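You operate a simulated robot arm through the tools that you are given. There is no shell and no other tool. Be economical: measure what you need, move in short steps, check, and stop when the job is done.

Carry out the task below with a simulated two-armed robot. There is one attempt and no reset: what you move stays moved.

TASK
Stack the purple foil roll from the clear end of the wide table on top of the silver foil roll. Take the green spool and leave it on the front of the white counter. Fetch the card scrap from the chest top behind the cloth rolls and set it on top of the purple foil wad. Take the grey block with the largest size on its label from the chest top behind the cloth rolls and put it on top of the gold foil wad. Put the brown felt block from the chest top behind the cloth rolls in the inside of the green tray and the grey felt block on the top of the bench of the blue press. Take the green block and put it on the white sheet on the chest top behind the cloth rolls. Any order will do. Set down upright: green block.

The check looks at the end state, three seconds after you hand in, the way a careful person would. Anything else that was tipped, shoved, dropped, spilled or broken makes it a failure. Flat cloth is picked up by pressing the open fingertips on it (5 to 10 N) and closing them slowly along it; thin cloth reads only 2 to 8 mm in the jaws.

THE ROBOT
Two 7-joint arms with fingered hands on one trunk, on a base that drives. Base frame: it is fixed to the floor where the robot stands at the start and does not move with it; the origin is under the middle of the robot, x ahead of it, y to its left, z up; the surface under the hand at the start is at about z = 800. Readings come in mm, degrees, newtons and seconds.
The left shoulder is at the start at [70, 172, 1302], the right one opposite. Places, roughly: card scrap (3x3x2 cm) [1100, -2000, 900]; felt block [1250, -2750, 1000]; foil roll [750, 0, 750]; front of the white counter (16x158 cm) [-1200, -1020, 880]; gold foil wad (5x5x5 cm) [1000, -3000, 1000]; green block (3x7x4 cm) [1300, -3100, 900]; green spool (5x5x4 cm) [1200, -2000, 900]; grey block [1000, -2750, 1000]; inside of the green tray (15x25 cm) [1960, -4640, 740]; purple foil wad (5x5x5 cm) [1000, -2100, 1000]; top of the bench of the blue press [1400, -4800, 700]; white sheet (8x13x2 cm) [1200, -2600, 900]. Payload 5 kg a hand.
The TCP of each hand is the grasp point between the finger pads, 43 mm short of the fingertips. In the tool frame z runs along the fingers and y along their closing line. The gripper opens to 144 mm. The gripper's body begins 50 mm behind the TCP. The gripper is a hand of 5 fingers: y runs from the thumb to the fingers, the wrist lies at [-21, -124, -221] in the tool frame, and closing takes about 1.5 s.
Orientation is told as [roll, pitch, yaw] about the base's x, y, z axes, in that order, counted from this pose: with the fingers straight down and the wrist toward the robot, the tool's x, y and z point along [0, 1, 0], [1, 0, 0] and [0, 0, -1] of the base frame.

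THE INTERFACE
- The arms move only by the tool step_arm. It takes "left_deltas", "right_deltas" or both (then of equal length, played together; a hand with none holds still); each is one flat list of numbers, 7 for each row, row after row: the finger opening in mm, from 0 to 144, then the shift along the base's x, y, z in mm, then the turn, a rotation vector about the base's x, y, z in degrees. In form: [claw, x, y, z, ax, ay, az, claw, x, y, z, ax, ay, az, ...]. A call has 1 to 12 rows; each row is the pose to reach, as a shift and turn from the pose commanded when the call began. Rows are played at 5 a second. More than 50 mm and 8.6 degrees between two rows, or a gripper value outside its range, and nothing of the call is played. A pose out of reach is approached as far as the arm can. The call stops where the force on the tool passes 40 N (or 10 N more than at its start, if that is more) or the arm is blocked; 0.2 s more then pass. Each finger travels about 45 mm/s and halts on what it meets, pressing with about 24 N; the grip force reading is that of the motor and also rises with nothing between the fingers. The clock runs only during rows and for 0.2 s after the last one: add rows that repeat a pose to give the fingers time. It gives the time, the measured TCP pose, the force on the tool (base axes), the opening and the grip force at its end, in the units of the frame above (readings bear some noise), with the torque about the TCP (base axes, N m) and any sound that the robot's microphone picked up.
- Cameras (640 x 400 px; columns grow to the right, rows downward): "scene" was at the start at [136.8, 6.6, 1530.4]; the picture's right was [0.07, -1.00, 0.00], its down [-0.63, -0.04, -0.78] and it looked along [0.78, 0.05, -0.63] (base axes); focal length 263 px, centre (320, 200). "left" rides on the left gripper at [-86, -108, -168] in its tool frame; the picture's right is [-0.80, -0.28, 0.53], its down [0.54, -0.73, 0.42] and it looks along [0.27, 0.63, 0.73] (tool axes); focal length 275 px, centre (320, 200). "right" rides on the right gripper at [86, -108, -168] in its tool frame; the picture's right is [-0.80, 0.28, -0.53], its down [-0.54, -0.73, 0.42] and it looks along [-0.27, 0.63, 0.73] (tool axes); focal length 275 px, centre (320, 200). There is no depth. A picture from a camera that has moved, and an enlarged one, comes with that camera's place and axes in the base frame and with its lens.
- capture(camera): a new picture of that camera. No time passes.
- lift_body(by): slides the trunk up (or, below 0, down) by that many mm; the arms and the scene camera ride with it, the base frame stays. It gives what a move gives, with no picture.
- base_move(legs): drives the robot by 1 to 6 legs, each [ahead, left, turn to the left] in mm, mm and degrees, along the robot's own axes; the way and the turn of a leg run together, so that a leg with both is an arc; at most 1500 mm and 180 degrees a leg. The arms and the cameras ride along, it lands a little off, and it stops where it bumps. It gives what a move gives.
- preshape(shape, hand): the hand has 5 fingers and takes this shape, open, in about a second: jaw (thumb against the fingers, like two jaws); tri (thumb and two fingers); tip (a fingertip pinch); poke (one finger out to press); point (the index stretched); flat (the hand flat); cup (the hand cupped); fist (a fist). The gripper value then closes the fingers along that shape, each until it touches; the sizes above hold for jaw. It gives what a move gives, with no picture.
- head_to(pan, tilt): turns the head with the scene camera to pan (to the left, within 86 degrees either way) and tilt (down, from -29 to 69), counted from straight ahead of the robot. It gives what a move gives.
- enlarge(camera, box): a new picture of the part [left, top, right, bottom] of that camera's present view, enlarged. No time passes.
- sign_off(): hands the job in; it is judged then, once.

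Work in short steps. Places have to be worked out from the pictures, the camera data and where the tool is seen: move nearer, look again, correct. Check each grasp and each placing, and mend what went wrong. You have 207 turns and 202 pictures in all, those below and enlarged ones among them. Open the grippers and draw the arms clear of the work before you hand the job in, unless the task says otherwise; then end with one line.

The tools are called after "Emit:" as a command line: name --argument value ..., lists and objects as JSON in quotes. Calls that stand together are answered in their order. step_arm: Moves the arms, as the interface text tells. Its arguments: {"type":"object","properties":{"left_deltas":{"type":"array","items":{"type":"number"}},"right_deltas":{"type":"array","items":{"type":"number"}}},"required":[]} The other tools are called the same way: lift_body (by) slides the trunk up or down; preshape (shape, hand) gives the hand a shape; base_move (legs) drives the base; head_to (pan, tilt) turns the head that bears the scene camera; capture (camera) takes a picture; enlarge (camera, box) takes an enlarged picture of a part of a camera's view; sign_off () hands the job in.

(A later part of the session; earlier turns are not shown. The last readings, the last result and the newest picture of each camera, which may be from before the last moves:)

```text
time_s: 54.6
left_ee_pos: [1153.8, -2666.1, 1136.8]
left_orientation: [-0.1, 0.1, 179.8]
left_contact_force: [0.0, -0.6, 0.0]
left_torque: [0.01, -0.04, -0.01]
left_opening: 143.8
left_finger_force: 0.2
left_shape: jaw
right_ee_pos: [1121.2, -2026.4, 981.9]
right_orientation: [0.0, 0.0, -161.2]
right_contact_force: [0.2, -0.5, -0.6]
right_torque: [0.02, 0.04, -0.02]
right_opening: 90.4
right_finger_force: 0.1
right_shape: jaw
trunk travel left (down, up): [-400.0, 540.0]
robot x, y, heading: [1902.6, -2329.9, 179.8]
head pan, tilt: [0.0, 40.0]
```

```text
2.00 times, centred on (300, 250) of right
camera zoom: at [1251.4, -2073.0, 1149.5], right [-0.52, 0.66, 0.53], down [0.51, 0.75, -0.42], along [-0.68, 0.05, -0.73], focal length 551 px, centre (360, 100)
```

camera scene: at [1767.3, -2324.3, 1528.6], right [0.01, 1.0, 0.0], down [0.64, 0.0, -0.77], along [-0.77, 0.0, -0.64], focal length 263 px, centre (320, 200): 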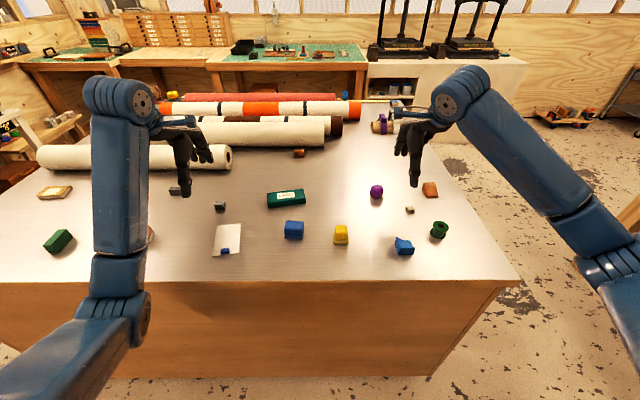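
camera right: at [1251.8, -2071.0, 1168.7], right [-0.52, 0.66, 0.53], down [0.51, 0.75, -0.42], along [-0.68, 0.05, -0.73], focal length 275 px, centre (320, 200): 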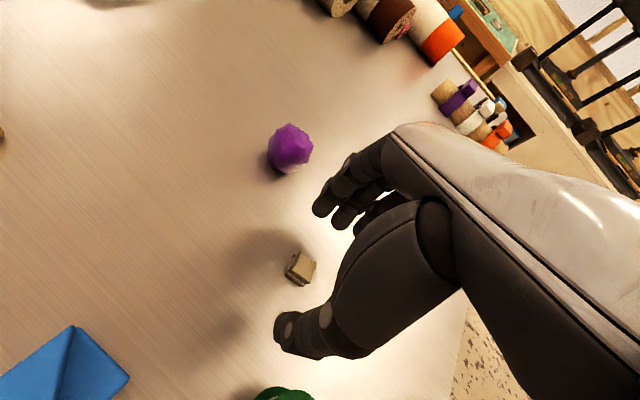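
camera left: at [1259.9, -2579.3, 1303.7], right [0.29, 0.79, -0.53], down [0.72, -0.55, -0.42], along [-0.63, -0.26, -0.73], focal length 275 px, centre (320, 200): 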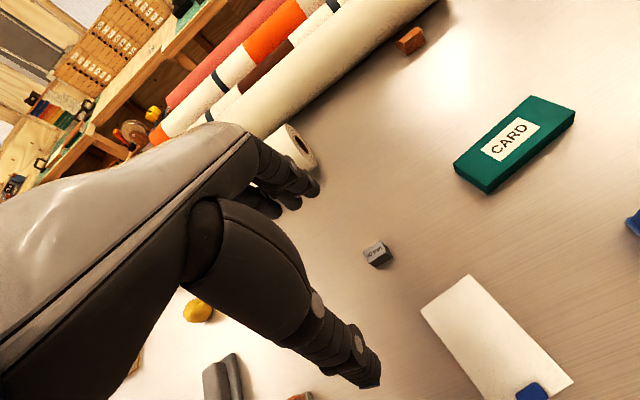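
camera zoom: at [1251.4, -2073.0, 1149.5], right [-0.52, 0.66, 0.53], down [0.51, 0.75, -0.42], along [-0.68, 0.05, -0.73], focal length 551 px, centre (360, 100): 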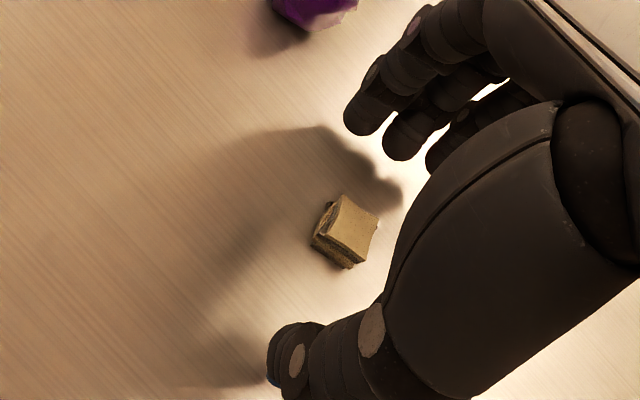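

I partially close to see how fingertip heights change before gripping.

Emit:
step_arm --right_deltas '[75, 0, 0, 0, 0, 0, 0, 60, 0, 0, 0, 0, 0, 0, 48, 0, 0, 0, 0, 0, 0, 48, 0, 0, 0, 0, 0, 0, 48, 0, 0, 0, 0, 0, 0]'

Emit:
enlarge --camera "scene" --box '[372, 180, 436, 220]'

Emit:
enlarge --camera "right" --box '[240, 200, 360, 320]'

```text
time_s: 55.8
left_ee_pos: [1153.3, -2664.9, 1136.1]
left_orientation: [0.0, -0.1, 179.6]
left_contact_force: [0.1, -0.1, 0.5]
left_torque: [0.01, 0.02, 0.01]
left_opening: 143.6
left_finger_force: 0.1
left_shape: jaw
right_ee_pos: [1121.5, -2026.7, 981.8]
right_orientation: [0.0, 0.1, -161.3]
right_contact_force: [0.7, -0.2, 0.0]
right_torque: [0.04, 0.0, 0.02]
right_opening: 48.4
right_finger_force: 0.0
right_shape: jaw
trunk travel left (down, up): [-400.0, 540.0]
robot x, y, heading: [1900.4, -2326.4, 179.8]
head pan, tilt: [0.0, 40.0]
```

```text
10.00 times, centred on (404, 200) of scene
camera zoom: at [1767.9, -2324.3, 1528.7], right [0.01, 1.0, 0.0], down [0.64, 0.0, -0.77], along [-0.77, 0.0, -0.64], focal length 2626 px, centre (-520, 200)
```

zoom: 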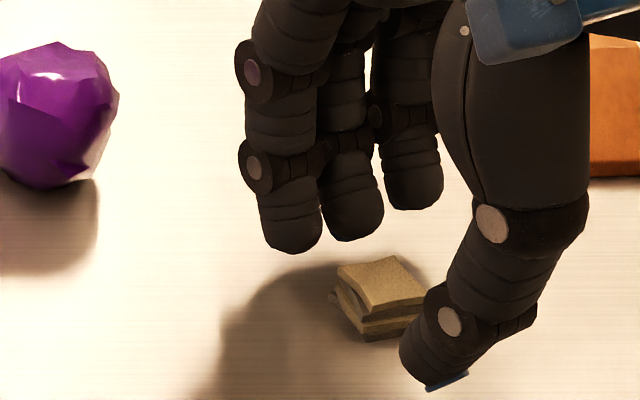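

```text
3.33 times, centred on (300, 260) of right
camera zoom: at [1251.3, -2072.9, 1149.4], right [-0.52, 0.66, 0.53], down [0.51, 0.75, -0.42], along [-0.68, 0.05, -0.73], focal length 918 px, centre (387, 0)
```

zoom: 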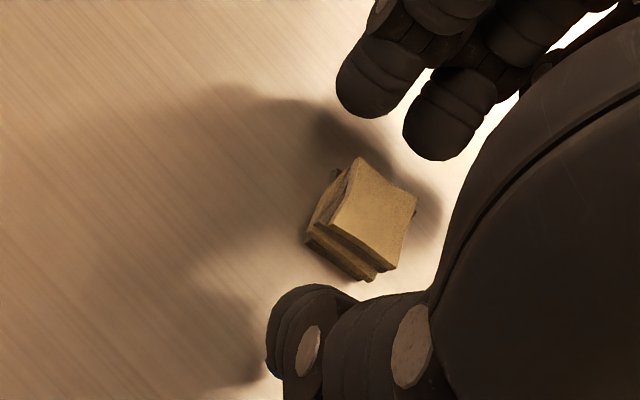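

Thumb tip is at the surface while the fingertips are ~13 mm above it. I tilt the hand about 10° so the fingers come lower, re-centring.

Emit:
step_arm --right_deltas '[60, 0, 0, 8, 0, 0, 0, 60, -1, -0.5, 8, 1.63, -4.73, 0, 60, -3, -1, 8, 3.26, -9.46, 0, 60, -3, -1, 3, 3.26, -9.46, 0, 60, -3, -1, -2, 3.26, -9.46, 0, 60, -3, -1, -2, 3.26, -9.46, 0]'

Emit:
enlarge --camera "scene" --box '[372, 180, 436, 220]'

Emit:
enlarge --camera "right" --box '[240, 200, 360, 320]'

```text
time_s: 57.2
left_ee_pos: [1153.4, -2665.3, 1136.7]
left_orientation: [0.0, 0.0, 179.7]
left_contact_force: [-0.6, 0.7, -0.2]
left_torque: [0.0, 0.01, 0.01]
left_opening: 143.8
left_finger_force: 0.0
left_shape: jaw
right_ee_pos: [1117.8, -2026.5, 979.9]
right_orientation: [0.0, 9.9, -161.3]
right_contact_force: [-2.0, 0.1, 5.2]
right_torque: [-0.1, 0.19, -0.03]
right_opening: 59.9
right_finger_force: 0.0
right_shape: jaw
trunk travel left (down, up): [-400.0, 540.0]
robot x, y, heading: [1905.7, -2325.1, 179.7]
head pan, tilt: [0.0, 40.0]
```

```text
10.00 times, centred on (404, 200) of scene
camera zoom: at [1768.5, -2324.4, 1528.8], right [0.01, 1.0, 0.0], down [0.64, 0.0, -0.77], along [-0.77, 0.0, -0.64], focal length 2626 px, centre (-520, 200)
```

zoom: 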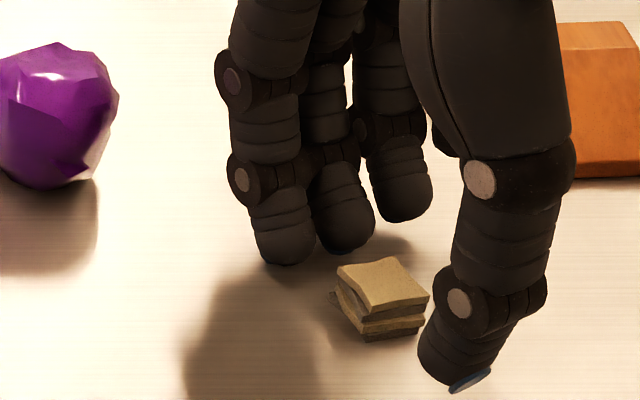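

```text
3.33 times, centred on (300, 260) of right
camera zoom: at [1219.4, -2083.7, 1164.4], right [-0.61, 0.63, 0.48], down [0.57, 0.77, -0.29], along [-0.55, 0.1, -0.83], focal length 918 px, centre (387, 0)
```

zoom: 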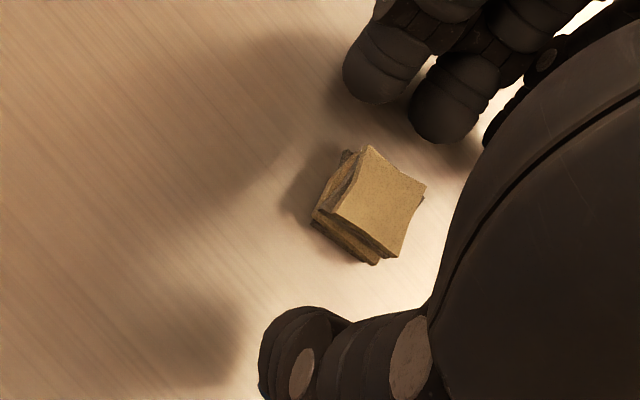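

The thumb just touches the surface (5 N). I raise 2 mm and close slowly on the scrap.

Emit:
step_arm --right_deltas '[55, 0, 0, 2, 0, 0, 0, 48, 0, 0, 2, 0, 0, 0, 42, 0, 0, 2, 0, 0, 0, 36, 0, 0, 2, 0, 0, 0, 30, 0, 0, 2, 0, 0, 0, 24, 0, 0, 2, 0, 0, 0, 18, 0, 0, 2, 0, 0, 0, 14, 0, 0, 2, 0, 0, 0, 14, 0, 0, 2, 0, 0, 0]'

Emit:
enlarge --camera "scene" --box '[372, 180, 436, 220]'

Emit:
enlarge --camera "right" --box '[240, 200, 360, 320]'

```text
time_s: 59.2
left_ee_pos: [1154.0, -2665.8, 1136.7]
left_orientation: [0.1, 0.0, 179.6]
left_contact_force: [0.1, 0.3, 0.3]
left_torque: [0.01, 0.02, 0.02]
left_opening: 143.7
left_finger_force: 0.0
left_shape: jaw
right_ee_pos: [1118.1, -2026.1, 983.3]
right_orientation: [0.0, 10.0, -161.3]
right_contact_force: [2.2, 0.2, 5.9]
right_torque: [0.0, -0.23, -0.01]
right_opening: 11.0
right_finger_force: 24.0
right_shape: jaw
trunk travel left (down, up): [-400.0, 540.0]
robot x, y, heading: [1901.8, -2325.6, 179.6]
head pan, tilt: [0.0, 40.0]
```

```text
10.00 times, centred on (404, 200) of scene
camera zoom: at [1768.8, -2324.6, 1528.9], right [0.01, 1.0, 0.0], down [0.64, 0.0, -0.77], along [-0.77, 0.0, -0.64], focal length 2626 px, centre (-520, 200)
```

zoom: 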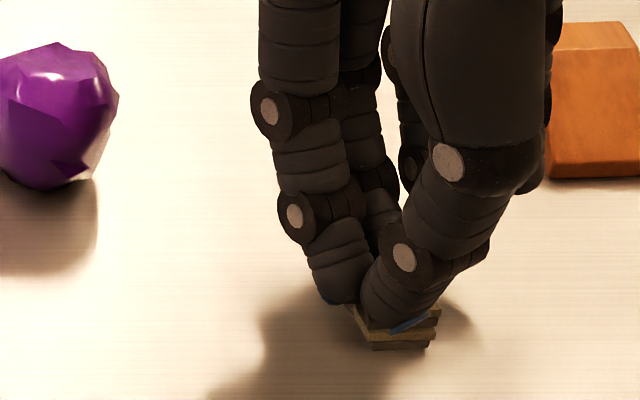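

```text
3.33 times, centred on (300, 260) of right
camera zoom: at [1219.6, -2083.7, 1166.5], right [-0.61, 0.63, 0.48], down [0.57, 0.77, -0.29], along [-0.55, 0.1, -0.83], focal length 918 px, centre (387, 0)
```

zoom: 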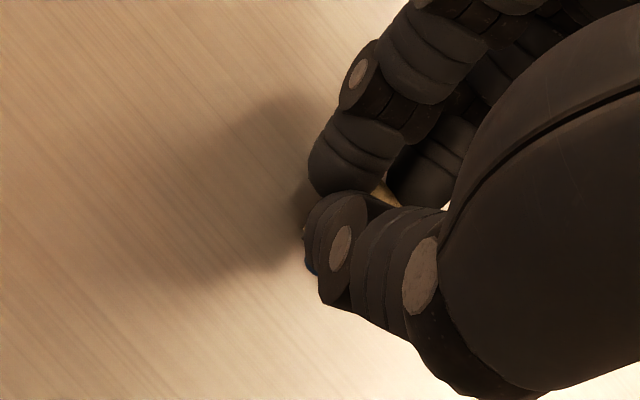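

The thumb rode up onto the scrap: tips rise as they close. I open, rise, and look at where the scrap is.

Emit:
step_arm --right_deltas '[20, 0, 0, 2, 0, 0, 0, 40, 0, 0, 10, 0, 0, 0, 55, 0, 0, 20, 0, 0, 0, 60, 0, 0, 30, 0, 0, 0, 60, 0, 0, 30, 0, 0, 0]'

Emit:
enlarge --camera "scene" --box '[372, 180, 436, 220]'

Emit:
enlarge --camera "right" --box '[240, 200, 360, 320]'

```text
time_s: 60.4
left_ee_pos: [1152.5, -2665.6, 1136.7]
left_orientation: [0.0, 0.0, 179.7]
left_contact_force: [-0.1, -0.2, -0.5]
left_torque: [0.0, -0.01, -0.02]
left_opening: 143.4
left_finger_force: 0.1
left_shape: jaw
right_ee_pos: [1118.0, -2028.1, 1009.9]
right_orientation: [0.0, 10.0, -161.4]
right_contact_force: [-1.1, -0.3, 0.2]
right_torque: [0.01, 0.01, -0.02]
right_opening: 59.8
right_finger_force: 0.0
right_shape: jaw
trunk travel left (down, up): [-400.0, 540.0]
robot x, y, heading: [1899.1, -2328.7, 179.5]
head pan, tilt: [0.0, 40.0]
```

```text
10.00 times, centred on (404, 200) of scene
camera zoom: at [1767.9, -2324.3, 1528.7], right [0.01, 1.0, 0.0], down [0.64, 0.0, -0.77], along [-0.77, 0.0, -0.64], focal length 2626 px, centre (-520, 200)
```

zoom: 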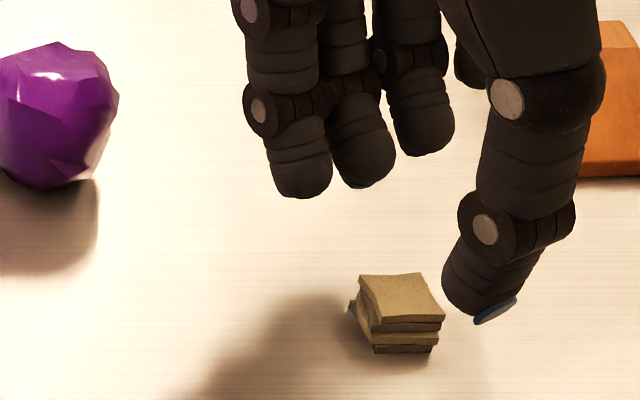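

```text
3.33 times, centred on (300, 260) of right
camera zoom: at [1219.8, -2083.5, 1194.9], right [-0.61, 0.63, 0.48], down [0.57, 0.77, -0.29], along [-0.55, 0.1, -0.83], focal length 918 px, centre (387, 0)
```

zoom: 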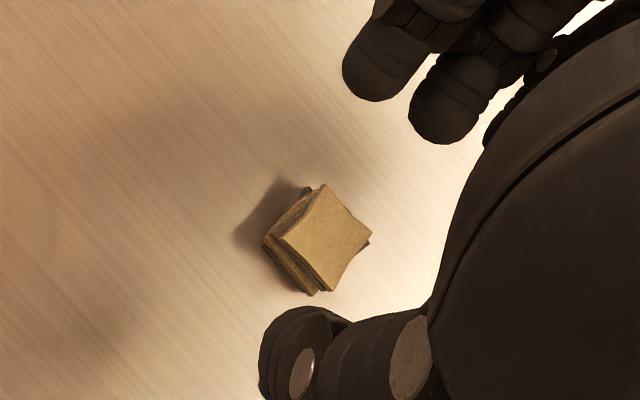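

Scrap is now at about (1128,-2020), almost square to the axes. I turn back 14°, centre, and close in the air to 27 mm to measure the tip heights.

Emit:
step_arm --right_deltas '[60, 1, 3, 5, 0, 0, -7, 45, 3.5, 6.5, 5, 0, 0, -14, 35, 3.5, 6.5, 5, 0, 0, -14, 27, 3.5, 6.5, 5, 0, 0, -14, 27, 3.5, 6.5, 5, 0, 0, -14, 27, 3.5, 6.5, 5, 0, 0, -14]'

Emit:
enlarge --camera "scene" --box '[372, 180, 436, 220]'

Emit:
enlarge --camera "right" --box '[240, 200, 360, 320]'

```text
time_s: 61.8
left_ee_pos: [1152.5, -2665.8, 1136.0]
left_orientation: [0.0, 0.0, 179.7]
left_contact_force: [0.6, 0.9, 0.3]
left_torque: [-0.01, 0.0, 0.0]
left_opening: 144.0
left_finger_force: 0.1
left_shape: jaw
right_ee_pos: [1122.8, -2021.7, 1016.2]
right_orientation: [-0.1, 10.0, -175.3]
right_contact_force: [0.0, -0.2, -0.8]
right_torque: [-0.02, 0.02, 0.02]
right_opening: 27.5
right_finger_force: 0.1
right_shape: jaw
trunk travel left (down, up): [-400.0, 540.0]
robot x, y, heading: [1904.1, -2326.0, 179.7]
head pan, tilt: [0.0, 40.0]
```

```text
10.00 times, centred on (404, 200) of scene
camera zoom: at [1767.9, -2324.4, 1528.7], right [0.01, 1.0, 0.0], down [0.64, 0.0, -0.77], along [-0.77, 0.0, -0.64], focal length 2626 px, centre (-520, 200)
```

zoom: 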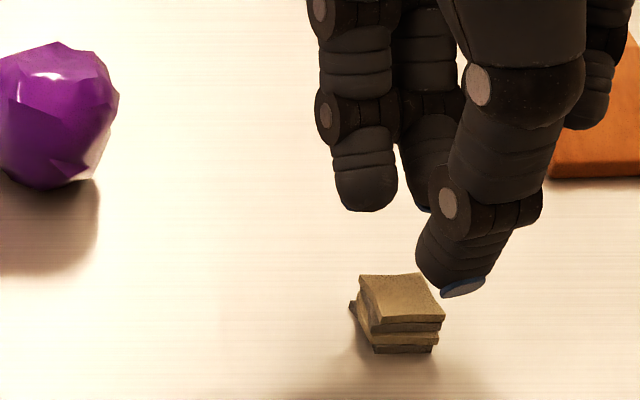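

```text
3.33 times, centred on (300, 260) of right
camera zoom: at [1206.9, -2100.0, 1199.8], right [-0.44, 0.76, 0.48], down [0.74, 0.61, -0.29], along [-0.51, 0.23, -0.83], focal length 918 px, centre (387, 0)
```

zoom: 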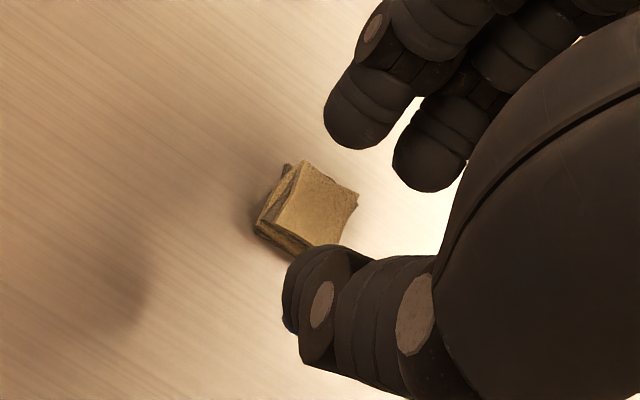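

At 27 mm opening both tips sit 35 mm below the TCP and meet 14 mm thumb-side of it. I set 46 mm opening, shift -7 mm in x, and go down to 979.

Emit:
step_arm --right_deltas '[46, -7, 1, 0, 0, 0, 0, 46, -7, 1, -15, 0, 0, 0, 46, -7, 1, -28, 0, 0, 0, 46, -7, 1, -37, 0, 0, 0, 46, -7, 1, -37, 0, 0, 0]'

Emit:
enlarge --camera "scene" --box '[372, 180, 436, 220]'

Emit:
enlarge --camera "right" --box '[240, 200, 360, 320]'

```text
time_s: 63.0
left_ee_pos: [1153.4, -2664.6, 1136.8]
left_orientation: [0.1, 0.0, 179.7]
left_contact_force: [-0.4, 0.5, 0.5]
left_torque: [-0.03, 0.03, 0.01]
left_opening: 143.4
left_finger_force: 0.0
left_shape: jaw
right_ee_pos: [1114.5, -2018.8, 979.9]
right_orientation: [-0.2, 10.0, -175.3]
right_contact_force: [-0.6, -0.6, -0.1]
right_torque: [0.02, 0.01, 0.02]
right_opening: 45.5
right_finger_force: 0.1
right_shape: jaw
trunk travel left (down, up): [-400.0, 540.0]
robot x, y, heading: [1901.3, -2328.3, 179.6]
head pan, tilt: [0.0, 40.0]
```

```text
10.00 times, centred on (404, 200) of scene
camera zoom: at [1768.0, -2324.3, 1528.7], right [0.01, 1.0, 0.0], down [0.64, 0.0, -0.77], along [-0.77, 0.0, -0.64], focal length 2626 px, centre (-520, 200)
```

zoom: 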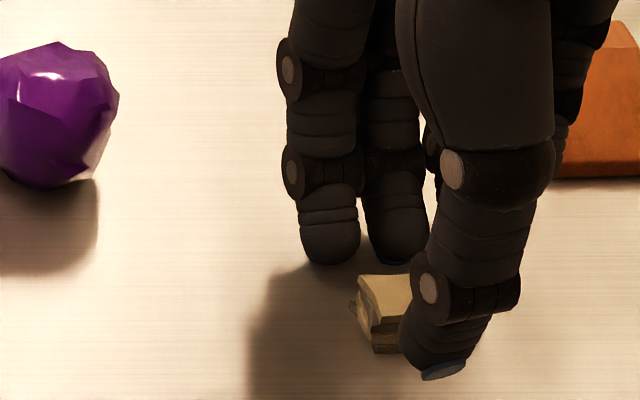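

```text
3.33 times, centred on (300, 260) of right
camera zoom: at [1199.4, -2099.1, 1163.8], right [-0.44, 0.76, 0.48], down [0.74, 0.61, -0.29], along [-0.51, 0.23, -0.83], focal length 918 px, centre (387, 0)
```

zoom: 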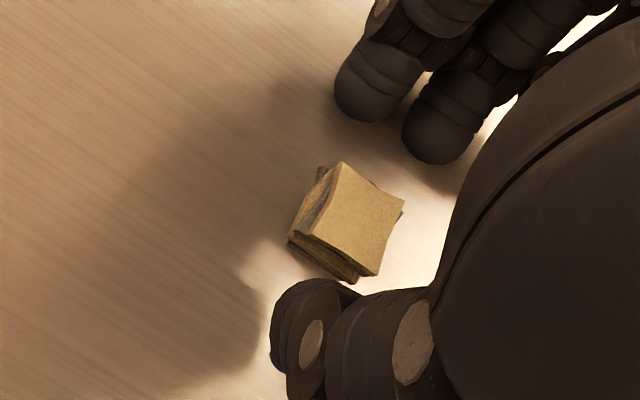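

The scrap lies a bit to the -y side of the thumb. I shift -8 mm in y, then close while sinking 5 mm.

Emit:
step_arm --right_deltas '[46, 0, -4, 0, 0, 0, 0, 46, 1, -8, 0, 0, 0, 0, 40, 1, -8, -1.5, 0, 0, 0, 34, 1, -8, -3, 0, 0, 0, 28, 1, -8, -4.5, 0, 0, 0, 22, 1, -8, -5.5, 0, 0, 0, 16, 1, -8, -5.5, 0, 0, 0, 12, 1, -8, -5.5, 0, 0, 0, 12, 1, -8, -5.5, 0, 0, 0]'

Emit:
enlarge --camera "scene" --box '[372, 180, 436, 220]'

Emit:
enlarge --camera "right" --box '[240, 200, 360, 320]'

```text
time_s: 65.0
left_ee_pos: [1153.1, -2665.4, 1137.8]
left_orientation: [0.1, -0.1, 179.6]
left_contact_force: [-0.1, 0.1, -0.5]
left_torque: [0.02, -0.01, 0.05]
left_opening: 143.5
left_finger_force: 0.1
left_shape: jaw
right_ee_pos: [1117.3, -2028.1, 975.9]
right_orientation: [0.0, 10.0, -175.2]
right_contact_force: [2.3, -2.4, 10.1]
right_torque: [-0.02, 0.0, 0.03]
right_opening: 20.7
right_finger_force: 23.9
right_shape: jaw
trunk travel left (down, up): [-400.0, 540.0]
robot x, y, heading: [1902.0, -2329.0, 179.9]
head pan, tilt: [0.0, 40.0]
```

```text
10.00 times, centred on (404, 200) of scene
camera zoom: at [1769.3, -2325.1, 1528.8], right [0.01, 1.0, 0.0], down [0.64, 0.0, -0.77], along [-0.77, 0.0, -0.64], focal length 2626 px, centre (-520, 200)
```

zoom: 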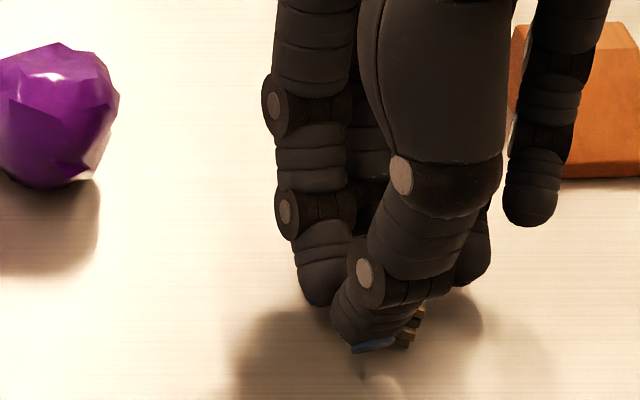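

```text
3.33 times, centred on (300, 260) of right
camera zoom: at [1201.3, -2108.1, 1159.2], right [-0.44, 0.76, 0.48], down [0.74, 0.61, -0.29], along [-0.51, 0.23, -0.83], focal length 918 px, centre (387, 0)
```

zoom: 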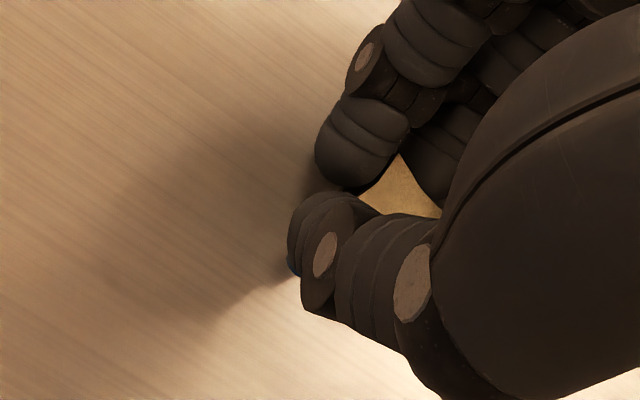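

Grip stopped at 20.7 mm – likely on the scrap. I lift 40 mm and look.

Emit:
step_arm --right_deltas '[12, 0, 0, 8, 0, 0, 0, 12, 0, 0, 20, 0, 0, 0, 12, 0, 0, 40, 0, 0, 0, 12, 0, 0, 40, 0, 0, 0]'

Emit:
enlarge --camera "scene" --box '[372, 170, 436, 210]'

Emit:
enlarge --camera "right" --box '[240, 200, 360, 320]'

```text
time_s: 66.0
left_ee_pos: [1152.4, -2665.5, 1137.1]
left_orientation: [0.0, 0.0, 179.6]
left_contact_force: [0.3, 0.9, -0.5]
left_torque: [-0.01, -0.05, -0.02]
left_opening: 143.4
left_finger_force: 0.0
left_shape: jaw
right_ee_pos: [1116.8, -2028.5, 1013.4]
right_orientation: [-0.1, 10.1, -175.3]
right_contact_force: [0.2, 0.8, 0.3]
right_torque: [0.02, -0.03, 0.0]
right_opening: 19.8
right_finger_force: 24.0
right_shape: jaw
trunk travel left (down, up): [-400.0, 540.0]
robot x, y, heading: [1902.1, -2324.0, 179.9]
head pan, tilt: [0.0, 40.0]
```

```text
10.00 times, centred on (404, 190) of scene
camera zoom: at [1767.6, -2324.1, 1528.6], right [0.01, 1.0, 0.0], down [0.64, 0.0, -0.77], along [-0.77, 0.0, -0.64], focal length 2626 px, centre (-520, 300)
```

zoom: 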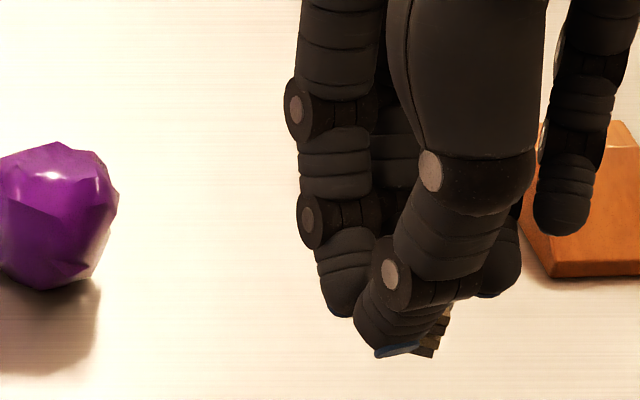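

```text
3.33 times, centred on (300, 260) of right
camera zoom: at [1200.4, -2107.4, 1197.6], right [-0.44, 0.76, 0.48], down [0.74, 0.61, -0.29], along [-0.51, 0.23, -0.83], focal length 918 px, centre (387, 0)
```

zoom: 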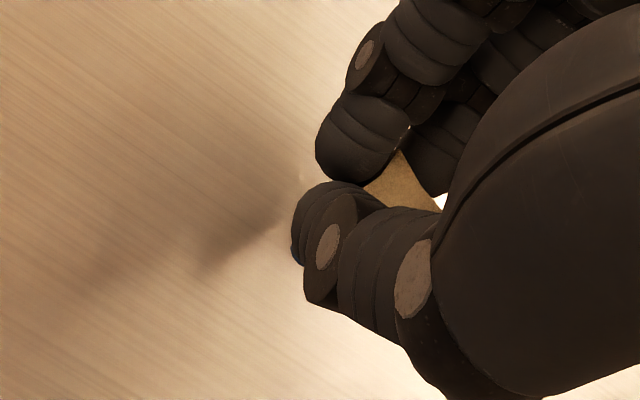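

Scrap is held. I zoom in hard to see how it sits in the grip.

Emit:
enlarge --camera "scene" --box '[404, 195, 424, 207.5]'

Emit:
enlarge --camera "right" --box '[330, 230, 390, 270]'

```text
16.00 times, centred on (414, 201) of scene
camera zoom: at [1767.6, -2324.1, 1528.6], right [0.01, 1.0, 0.0], down [0.64, 0.0, -0.77], along [-0.77, 0.0, -0.64], focal length 4201 px, centre (-1184, 180)
```

zoom: 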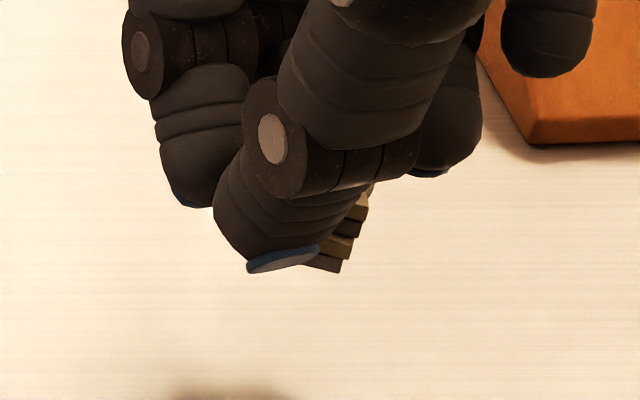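

```text
10.00 times, centred on (360, 250) of right
camera zoom: at [1200.4, -2107.4, 1197.6], right [-0.44, 0.76, 0.48], down [0.74, 0.61, -0.29], along [-0.51, 0.23, -0.83], focal length 2753 px, centre (-80, -300)
```

zoom: 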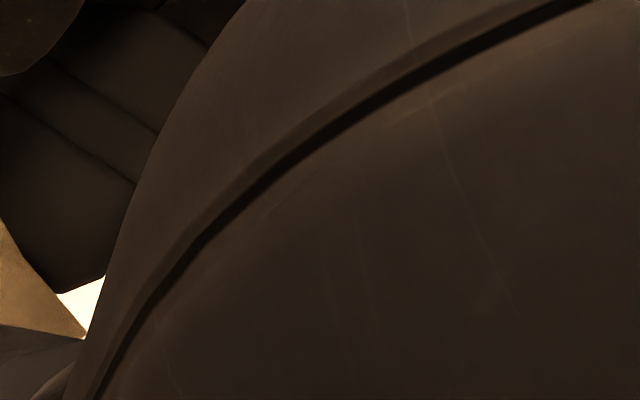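

Scrap centre is about (+10,+5) from the TCP, bottom 40 mm below it. I carry it over the purple wad, staying above, and look.

Emit:
step_arm --right_deltas '[12, 0, 0, 25, 0, 0, 0, 12, 0, 0, 45, 0, 0, 0, 12, -28, -33, 45, 0, 0, 0, 12, -56, -66, 45, 0, 0, 0, 12, -84, -99.5, 45, 0, 0, 0, 12, -84, -99.5, 45, 0, 0, 0]'

Emit:
enlarge --camera "scene" --box '[344, 160, 408, 200]'

Emit:
enlarge --camera "right" --box '[240, 200, 360, 320]'

```text
time_s: 67.4
left_ee_pos: [1152.8, -2666.0, 1136.2]
left_orientation: [0.0, 0.1, 179.7]
left_contact_force: [0.1, -0.1, 0.1]
left_torque: [-0.03, 0.02, 0.0]
left_opening: 143.7
left_finger_force: 0.1
left_shape: jaw
right_ee_pos: [1030.7, -2128.1, 1059.7]
right_orientation: [0.0, 9.9, -175.3]
right_contact_force: [0.0, -0.2, -0.2]
right_torque: [-0.06, 0.04, -0.03]
right_opening: 19.7
right_finger_force: 24.7
right_shape: jaw
trunk travel left (down, up): [-400.0, 540.0]
robot x, y, heading: [1903.1, -2327.1, 179.9]
head pan, tilt: [0.0, 40.0]
```

```text
10.00 times, centred on (376, 180) of scene
camera zoom: at [1768.2, -2323.2, 1528.7], right [0.01, 1.0, 0.0], down [0.64, 0.0, -0.77], along [-0.77, 0.0, -0.64], focal length 2626 px, centre (-240, 400)
```

zoom: 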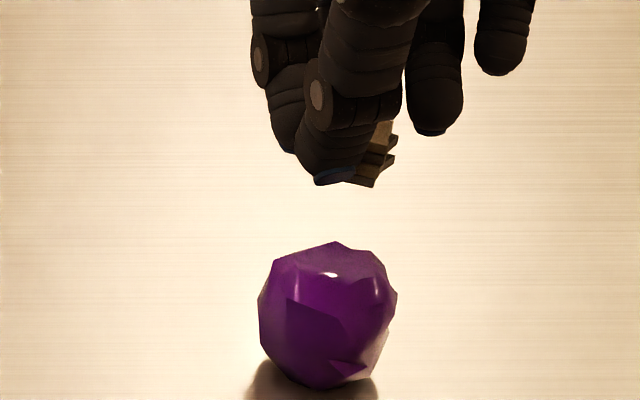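

```text
3.33 times, centred on (300, 260) of right
camera zoom: at [1114.5, -2207.0, 1243.3], right [-0.44, 0.76, 0.48], down [0.74, 0.6, -0.29], along [-0.51, 0.23, -0.83], focal length 918 px, centre (387, 0)
```

zoom: 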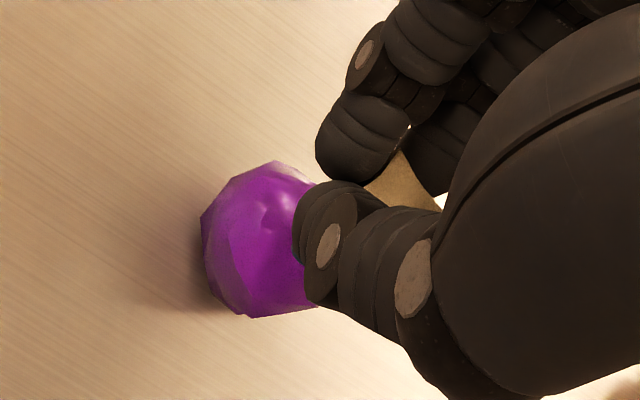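

I nudge (+3,+2) and descend toward contact, expected near TCP z≈1028.

Emit:
step_arm --right_deltas '[12, 3, 2, -10, 0, 0, 0, 12, 3, 2, -20, 0, 0, 0, 12, 3, 2, -24, 0, 0, 0, 12, 3, 2, -24, 0, 0, 0]'

Emit:
enlarge --camera "scene" --box '[344, 160, 408, 200]'

Emit:
enlarge --camera "right" --box '[240, 200, 360, 320]'

```text
time_s: 68.4
left_ee_pos: [1153.4, -2666.1, 1135.9]
left_orientation: [0.0, 0.0, 179.8]
left_contact_force: [0.6, -0.2, -0.3]
left_torque: [0.01, -0.01, -0.03]
left_opening: 143.8
left_finger_force: 0.0
left_shape: jaw
right_ee_pos: [1034.9, -2125.7, 1035.3]
right_orientation: [-0.1, 10.0, -175.2]
right_contact_force: [-0.5, 0.1, 0.0]
right_torque: [0.01, -0.01, -0.05]
right_opening: 19.8
right_finger_force: 23.8
right_shape: jaw
trunk travel left (down, up): [-400.0, 540.0]
robot x, y, heading: [1900.1, -2326.6, 179.6]
head pan, tilt: [0.0, 40.0]
```

```text
10.00 times, centred on (376, 180) of scene
camera zoom: at [1767.8, -2324.3, 1528.7], right [0.01, 1.0, 0.0], down [0.64, 0.0, -0.77], along [-0.77, 0.0, -0.64], focal length 2626 px, centre (-240, 400)
```

zoom: 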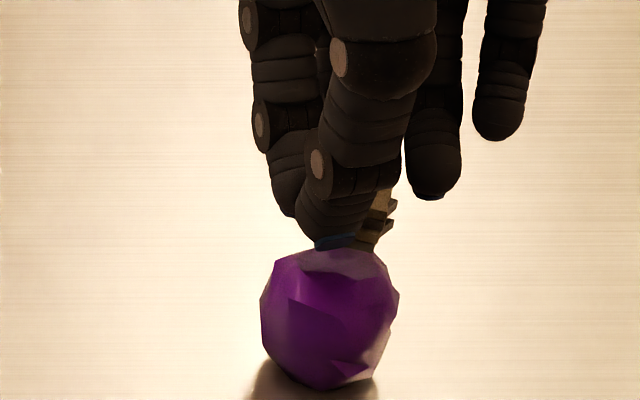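

```text
3.33 times, centred on (300, 260) of right
camera zoom: at [1118.9, -2205.2, 1219.4], right [-0.44, 0.76, 0.48], down [0.74, 0.61, -0.29], along [-0.51, 0.23, -0.83], focal length 918 px, centre (387, 0)
```

zoom: 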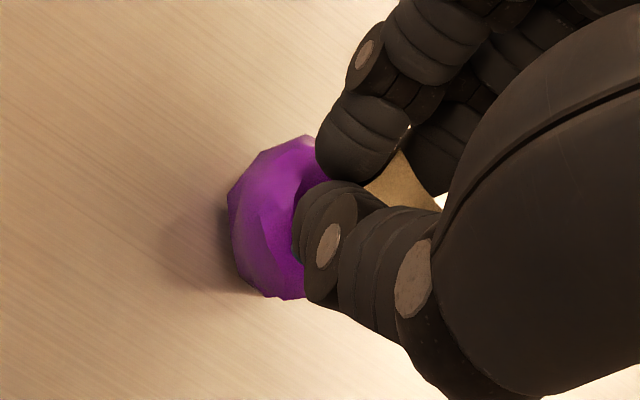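

Aligned in the scene view. I descend in small steps reading the force.

Emit:
step_arm --right_deltas '[12, 0, -1, -2, 0, 0, 0, 12, 0, -1, -4, 0, 0, 0, 12, 0, -1, -4, 0, 0, 0]'

Emit:
enlarge --camera "scene" --box '[344, 160, 408, 200]'

```text
time_s: 69.2
left_ee_pos: [1153.0, -2665.6, 1136.7]
left_orientation: [0.0, 0.1, 179.6]
left_contact_force: [-0.8, -0.3, 0.5]
left_torque: [-0.01, 0.0, 0.02]
left_opening: 143.7
left_finger_force: 0.2
left_shape: jaw
right_ee_pos: [1034.5, -2126.9, 1031.0]
right_orientation: [0.0, 10.0, -175.3]
right_contact_force: [-0.3, -0.3, 0.2]
right_torque: [-0.02, -0.01, -0.02]
right_opening: 19.7
right_finger_force: 24.1
right_shape: jaw
trunk travel left (down, up): [-400.0, 540.0]
robot x, y, heading: [1904.1, -2327.0, 179.6]
head pan, tilt: [0.0, 40.0]
```

```text
10.00 times, centred on (376, 180) of scene
camera zoom: at [1767.9, -2324.4, 1528.7], right [0.01, 1.0, 0.0], down [0.64, 0.0, -0.77], along [-0.77, 0.0, -0.64], focal length 2626 px, centre (-240, 400)
```

zoom: 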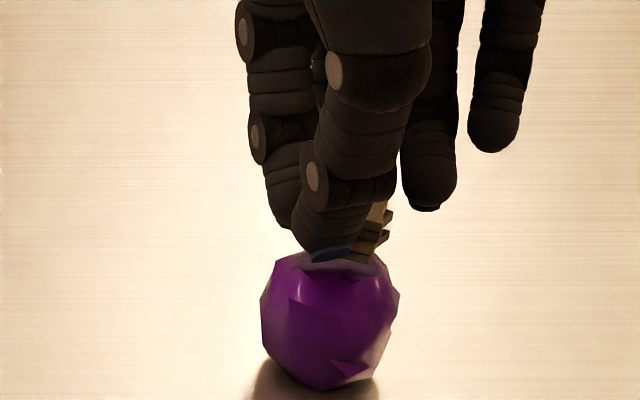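

Emit:
step_arm --right_deltas '[12, 0, 0, -2, 0, 0, 0, 12, 0, 0, -2, 0, 0, 0]'

```text
time_s: 69.8
left_ee_pos: [1154.2, -2665.1, 1137.5]
left_orientation: [0.0, -0.1, 179.6]
left_contact_force: [-0.1, -0.3, 0.0]
left_torque: [0.01, 0.02, 0.02]
left_opening: 143.7
left_finger_force: 0.1
left_shape: jaw
right_ee_pos: [1034.1, -2126.1, 1029.2]
right_orientation: [-0.2, 10.0, -175.4]
right_contact_force: [0.0, 0.5, 0.9]
right_torque: [0.02, -0.01, -0.02]
right_opening: 19.9
right_finger_force: 24.1
right_shape: jaw
trunk travel left (down, up): [-400.0, 540.0]
robot x, y, heading: [1903.8, -2326.9, 179.5]
head pan, tilt: [0.0, 40.0]
```

Force still about zero; another 2 mm.

Emit:
step_arm --right_deltas '[12, 0, 0, -2, 0, 0, 0, 12, 0, 0, -2, 0, 0, 0]'

Emit:
enlarge --camera "scene" --box '[344, 160, 408, 200]'

Emit:
enlarge --camera "right" --box '[240, 200, 360, 320]'

```text
time_s: 70.4
left_ee_pos: [1152.1, -2665.6, 1135.3]
left_orientation: [0.0, 0.0, 179.8]
left_contact_force: [0.0, 0.5, 0.2]
left_torque: [0.0, 0.02, 0.03]
left_opening: 143.7
left_finger_force: 0.0
left_shape: jaw
right_ee_pos: [1035.1, -2125.7, 1026.9]
right_orientation: [-0.1, 10.0, -175.3]
right_contact_force: [-0.9, -0.2, 0.9]
right_torque: [0.01, -0.02, -0.01]
right_opening: 19.9
right_finger_force: 24.1
right_shape: jaw
trunk travel left (down, up): [-400.0, 540.0]
robot x, y, heading: [1902.3, -2323.9, 179.6]
head pan, tilt: [0.0, 40.0]
```

```text
10.00 times, centred on (376, 180) of scene
camera zoom: at [1767.9, -2324.4, 1528.7], right [0.01, 1.0, 0.0], down [0.64, 0.0, -0.77], along [-0.77, 0.0, -0.64], focal length 2626 px, centre (-240, 400)
```

zoom: 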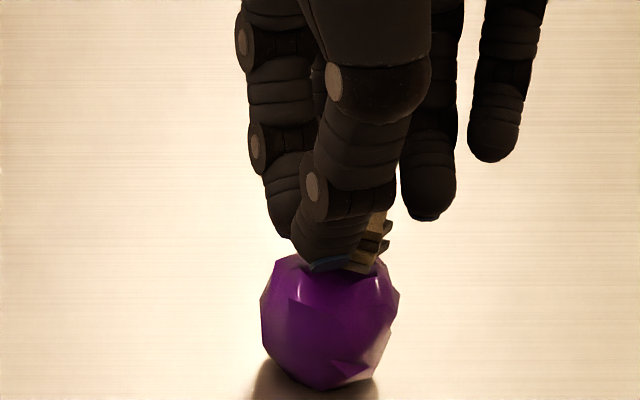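

```text
3.33 times, centred on (300, 260) of right
camera zoom: at [1119.6, -2205.8, 1210.9], right [-0.44, 0.76, 0.48], down [0.74, 0.61, -0.29], along [-0.51, 0.23, -0.83], focal length 918 px, centre (387, 0)
```

zoom: 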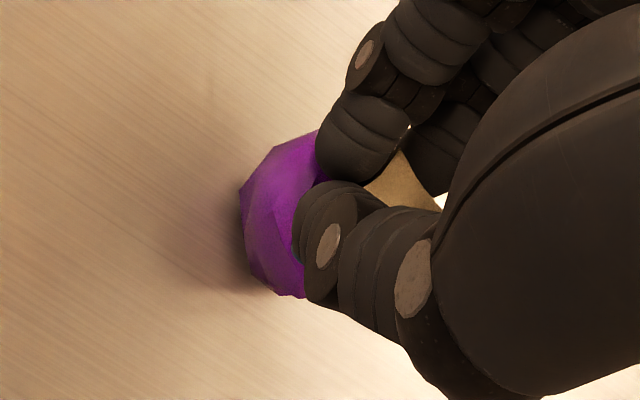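

Emit:
step_arm --right_deltas '[12, -2, -1, -1, 0, 0, 0, 12, -2, -1, -3, 0, 0, 0, 12, -2, -1, -3, 0, 0, 0]'

Emit:
enlarge --camera "scene" --box '[360, 170, 400, 195]'

```text
time_s: 71.2
left_ee_pos: [1152.8, -2665.1, 1137.3]
left_orientation: [0.0, -0.1, 179.7]
left_contact_force: [-0.8, 0.1, 0.0]
left_torque: [-0.04, 0.01, -0.01]
left_opening: 143.5
left_finger_force: 0.0
left_shape: jaw
right_ee_pos: [1033.8, -2127.4, 1023.8]
right_orientation: [-0.2, 10.1, -175.3]
right_contact_force: [-0.8, -0.7, -0.2]
right_torque: [0.02, -0.02, 0.03]
right_opening: 19.9
right_finger_force: 23.8
right_shape: jaw
trunk travel left (down, up): [-400.0, 540.0]
robot x, y, heading: [1901.9, -2328.4, 179.8]
head pan, tilt: [0.0, 40.0]
```

```text
16.00 times, centred on (380, 182) of scene
camera zoom: at [1767.9, -2324.4, 1528.7], right [0.01, 1.0, 0.0], down [0.64, 0.0, -0.77], along [-0.77, 0.0, -0.64], focal length 4201 px, centre (-640, 480)
```

zoom: 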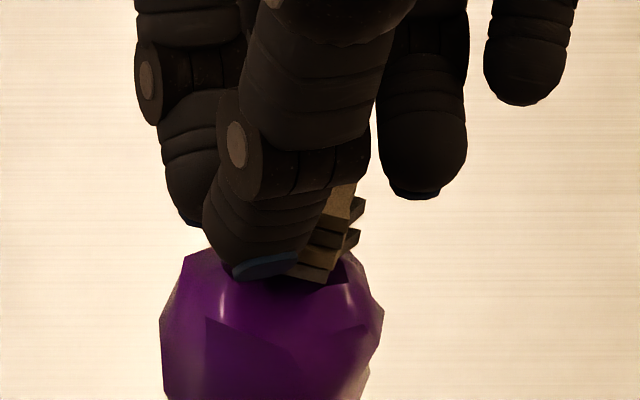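

Emit:
step_arm --right_deltas '[12, 0, 0, -1, 0, 0, 0, 12, 0, 0, -2, 0, 0, 0, 12, 0, 0, -2, 0, 0, 0]'

```text
time_s: 72.0
left_ee_pos: [1152.4, -2666.4, 1136.1]
left_orientation: [0.0, 0.0, 179.8]
left_contact_force: [0.3, -0.9, 0.2]
left_torque: [0.0, -0.01, 0.0]
left_opening: 143.5
left_finger_force: 0.0
left_shape: jaw
right_ee_pos: [1034.2, -2126.7, 1022.5]
right_orientation: [-0.1, 10.0, -175.3]
right_contact_force: [-0.1, 0.0, 0.0]
right_torque: [0.05, 0.02, -0.03]
right_opening: 19.8
right_finger_force: 23.3
right_shape: jaw
trunk travel left (down, up): [-400.0, 540.0]
robot x, y, heading: [1901.2, -2328.3, 179.6]
head pan, tilt: [0.0, 40.0]
```

Emit:
step_arm --right_deltas '[12, 0, 0, -1, 0, 0, 0, 12, 0, 0, -2, 0, 0, 0, 12, 0, 0, -2, 0, 0, 0]'

Emit:
enlarge --camera "scene" --box '[360, 170, 400, 195]'

```text
time_s: 72.8
left_ee_pos: [1154.6, -2665.7, 1136.5]
left_orientation: [0.0, 0.0, 179.7]
left_contact_force: [-0.8, 0.6, -0.2]
left_torque: [-0.05, 0.01, 0.02]
left_opening: 143.7
left_finger_force: 0.0
left_shape: jaw
right_ee_pos: [1034.0, -2128.4, 1020.8]
right_orientation: [-0.1, 9.9, -175.2]
right_contact_force: [0.1, -0.1, 2.4]
right_torque: [0.02, 0.01, 0.0]
right_opening: 20.0
right_finger_force: 24.3
right_shape: jaw
trunk travel left (down, up): [-400.0, 540.0]
robot x, y, heading: [1906.0, -2327.8, 179.6]
head pan, tilt: [0.0, 40.0]
```

```text
16.00 times, centred on (380, 182) of scene
camera zoom: at [1768.1, -2324.4, 1528.7], right [0.01, 1.0, 0.0], down [0.64, 0.0, -0.77], along [-0.77, 0.0, -0.64], focal length 4201 px, centre (-640, 480)
```

zoom: 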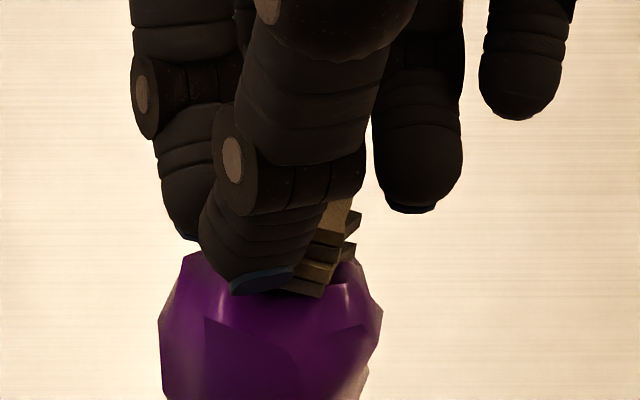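

Contact (2.4 N), scrap centred. I open slowly.

Emit:
step_arm --right_deltas '[21, 0, 0, 0, 0, 0, 0, 24, 0, 0, 0, 0, 0, 0, 27, 0, 0, 0, 0, 0, 0, 31, 0, 0, 0, 0, 0, 0, 36, 0, 0, 0, 0, 0, 0, 40, 0, 0, 0, 0, 0, 0, 40, 0, 0, 0, 0, 0, 0]'

Emit:
enlarge --camera "scene" --box '[360, 170, 400, 195]'

Emit:
enlarge --camera "right" --box '[240, 200, 360, 320]'

```text
time_s: 74.4
left_ee_pos: [1153.1, -2666.5, 1136.6]
left_orientation: [0.0, 0.0, 179.7]
left_contact_force: [0.7, -0.6, 0.1]
left_torque: [-0.01, 0.01, 0.02]
left_opening: 143.8
left_finger_force: 0.1
left_shape: jaw
right_ee_pos: [1034.6, -2128.4, 1021.5]
right_orientation: [-0.1, 10.0, -175.4]
right_contact_force: [0.4, -0.7, 5.1]
right_torque: [-0.04, 0.09, 0.05]
right_opening: 39.6
right_finger_force: 0.0
right_shape: jaw
trunk travel left (down, up): [-400.0, 540.0]
robot x, y, heading: [1901.5, -2323.7, 179.4]
head pan, tilt: [0.0, 40.0]
```

```text
16.00 times, centred on (380, 182) of scene
camera zoom: at [1768.7, -2324.6, 1528.8], right [0.01, 1.0, 0.0], down [0.64, 0.0, -0.77], along [-0.77, 0.0, -0.64], focal length 4201 px, centre (-640, 480)
```

zoom: 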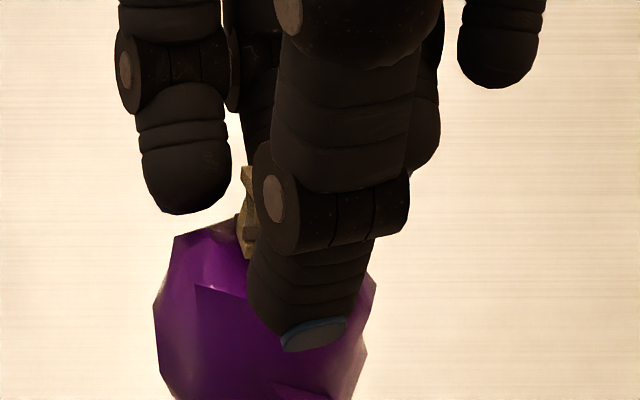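

```text
3.33 times, centred on (300, 260) of right
camera zoom: at [1118.5, -2207.2, 1205.1], right [-0.44, 0.76, 0.48], down [0.74, 0.61, -0.29], along [-0.51, 0.23, -0.83], focal length 918 px, centre (387, 0)
```

zoom: 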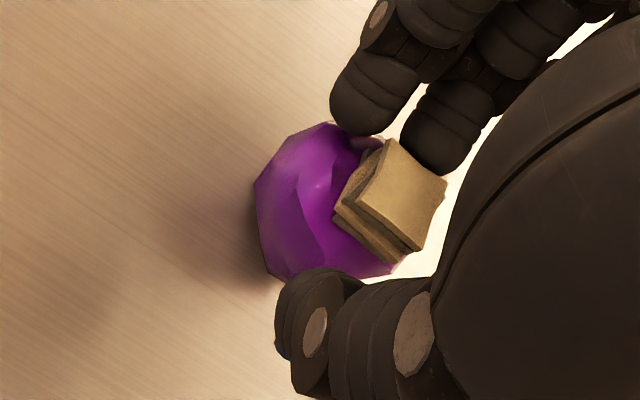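

The scrap sits on the wad. The thumb touches the wad's side; I open a bit more, then rise.

Emit:
step_arm --right_deltas '[44, 0, 0, 1, 0, 0, 0, 48, 0, 0, 2, 0, 0, 0, 54, 0, 0, 3, 0, 0, 0, 60, 0, 0, 4, 0, 0, 0, 64, 0, 0, 6, 0, 0, 0]'

Emit:
enlarge --camera "right" --box '[240, 200, 360, 320]'

Emit:
enlarge --camera "scene" --box '[344, 160, 408, 200]'

```text
time_s: 75.6
left_ee_pos: [1153.4, -2666.8, 1136.2]
left_orientation: [0.0, -0.1, 179.7]
left_contact_force: [-0.2, -0.3, 0.6]
left_torque: [-0.02, 0.0, 0.02]
left_opening: 143.6
left_finger_force: 0.0
left_shape: jaw
right_ee_pos: [1032.4, -2127.6, 1026.3]
right_orientation: [-0.1, 10.0, -175.3]
right_contact_force: [0.0, 0.2, 0.6]
right_torque: [-0.01, 0.01, 0.0]
right_opening: 63.5
right_finger_force: 0.0
right_shape: jaw
trunk travel left (down, up): [-400.0, 540.0]
robot x, y, heading: [1902.2, -2324.8, 179.8]
head pan, tilt: [0.0, 40.0]
```

```text
3.33 times, centred on (300, 260) of right
camera zoom: at [1117.5, -2206.7, 1209.7], right [-0.44, 0.76, 0.48], down [0.74, 0.61, -0.29], along [-0.51, 0.23, -0.83], focal length 918 px, centre (387, 0)
```

zoom: 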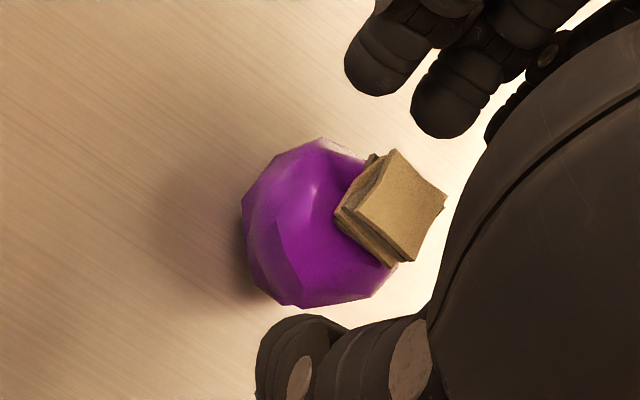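

```text
10.00 times, centred on (376, 180) of scene
camera zoom: at [1768.0, -2324.4, 1528.7], right [0.01, 1.0, 0.0], down [0.64, 0.0, -0.77], along [-0.77, 0.0, -0.64], focal length 2626 px, centre (-240, 400)
```

zoom: 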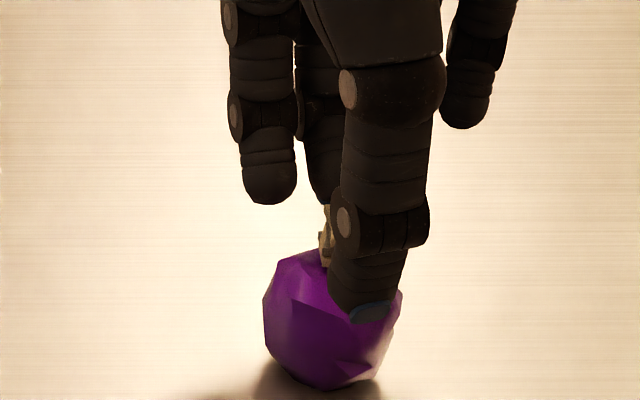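

Clear of both. I raise the hand well up and look at the result.

Emit:
step_arm --right_deltas '[70, 0, 0, 20, 0, 0, 0, 80, 0, 0, 50, 0, 0, 0, 90, 0, 0, 80, 0, 0, 0, 90, 20, 20, 110, 0, 0, 0, 90, 50, 50, 120, 0, 0, 0, 90, 50, 90, 120, 0, 0, 0]'

Emit:
enlarge --camera "scene" --box '[344, 160, 472, 240]'

```text
time_s: 77.0
left_ee_pos: [1153.6, -2664.6, 1137.4]
left_orientation: [0.1, 0.0, 179.7]
left_contact_force: [-0.1, 0.0, 0.1]
left_torque: [-0.06, -0.01, 0.02]
left_opening: 143.9
left_finger_force: 0.1
left_shape: jaw
right_ee_pos: [1080.9, -2038.0, 1143.0]
right_orientation: [0.1, 10.1, -175.2]
right_contact_force: [0.3, -1.1, -0.1]
right_torque: [-0.01, -0.02, 0.02]
right_opening: 89.9
right_finger_force: 0.1
right_shape: jaw
trunk travel left (down, up): [-400.0, 540.0]
robot x, y, heading: [1902.6, -2323.3, 179.7]
head pan, tilt: [0.0, 40.0]
```

```text
5.00 times, centred on (408, 200) of scene
camera zoom: at [1767.3, -2322.8, 1528.6], right [0.01, 1.0, 0.0], down [0.64, 0.0, -0.77], along [-0.77, 0.0, -0.64], focal length 1313 px, centre (-120, 200)
```

zoom: 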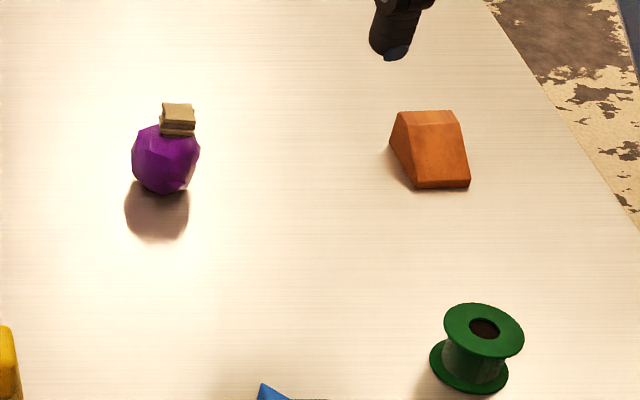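

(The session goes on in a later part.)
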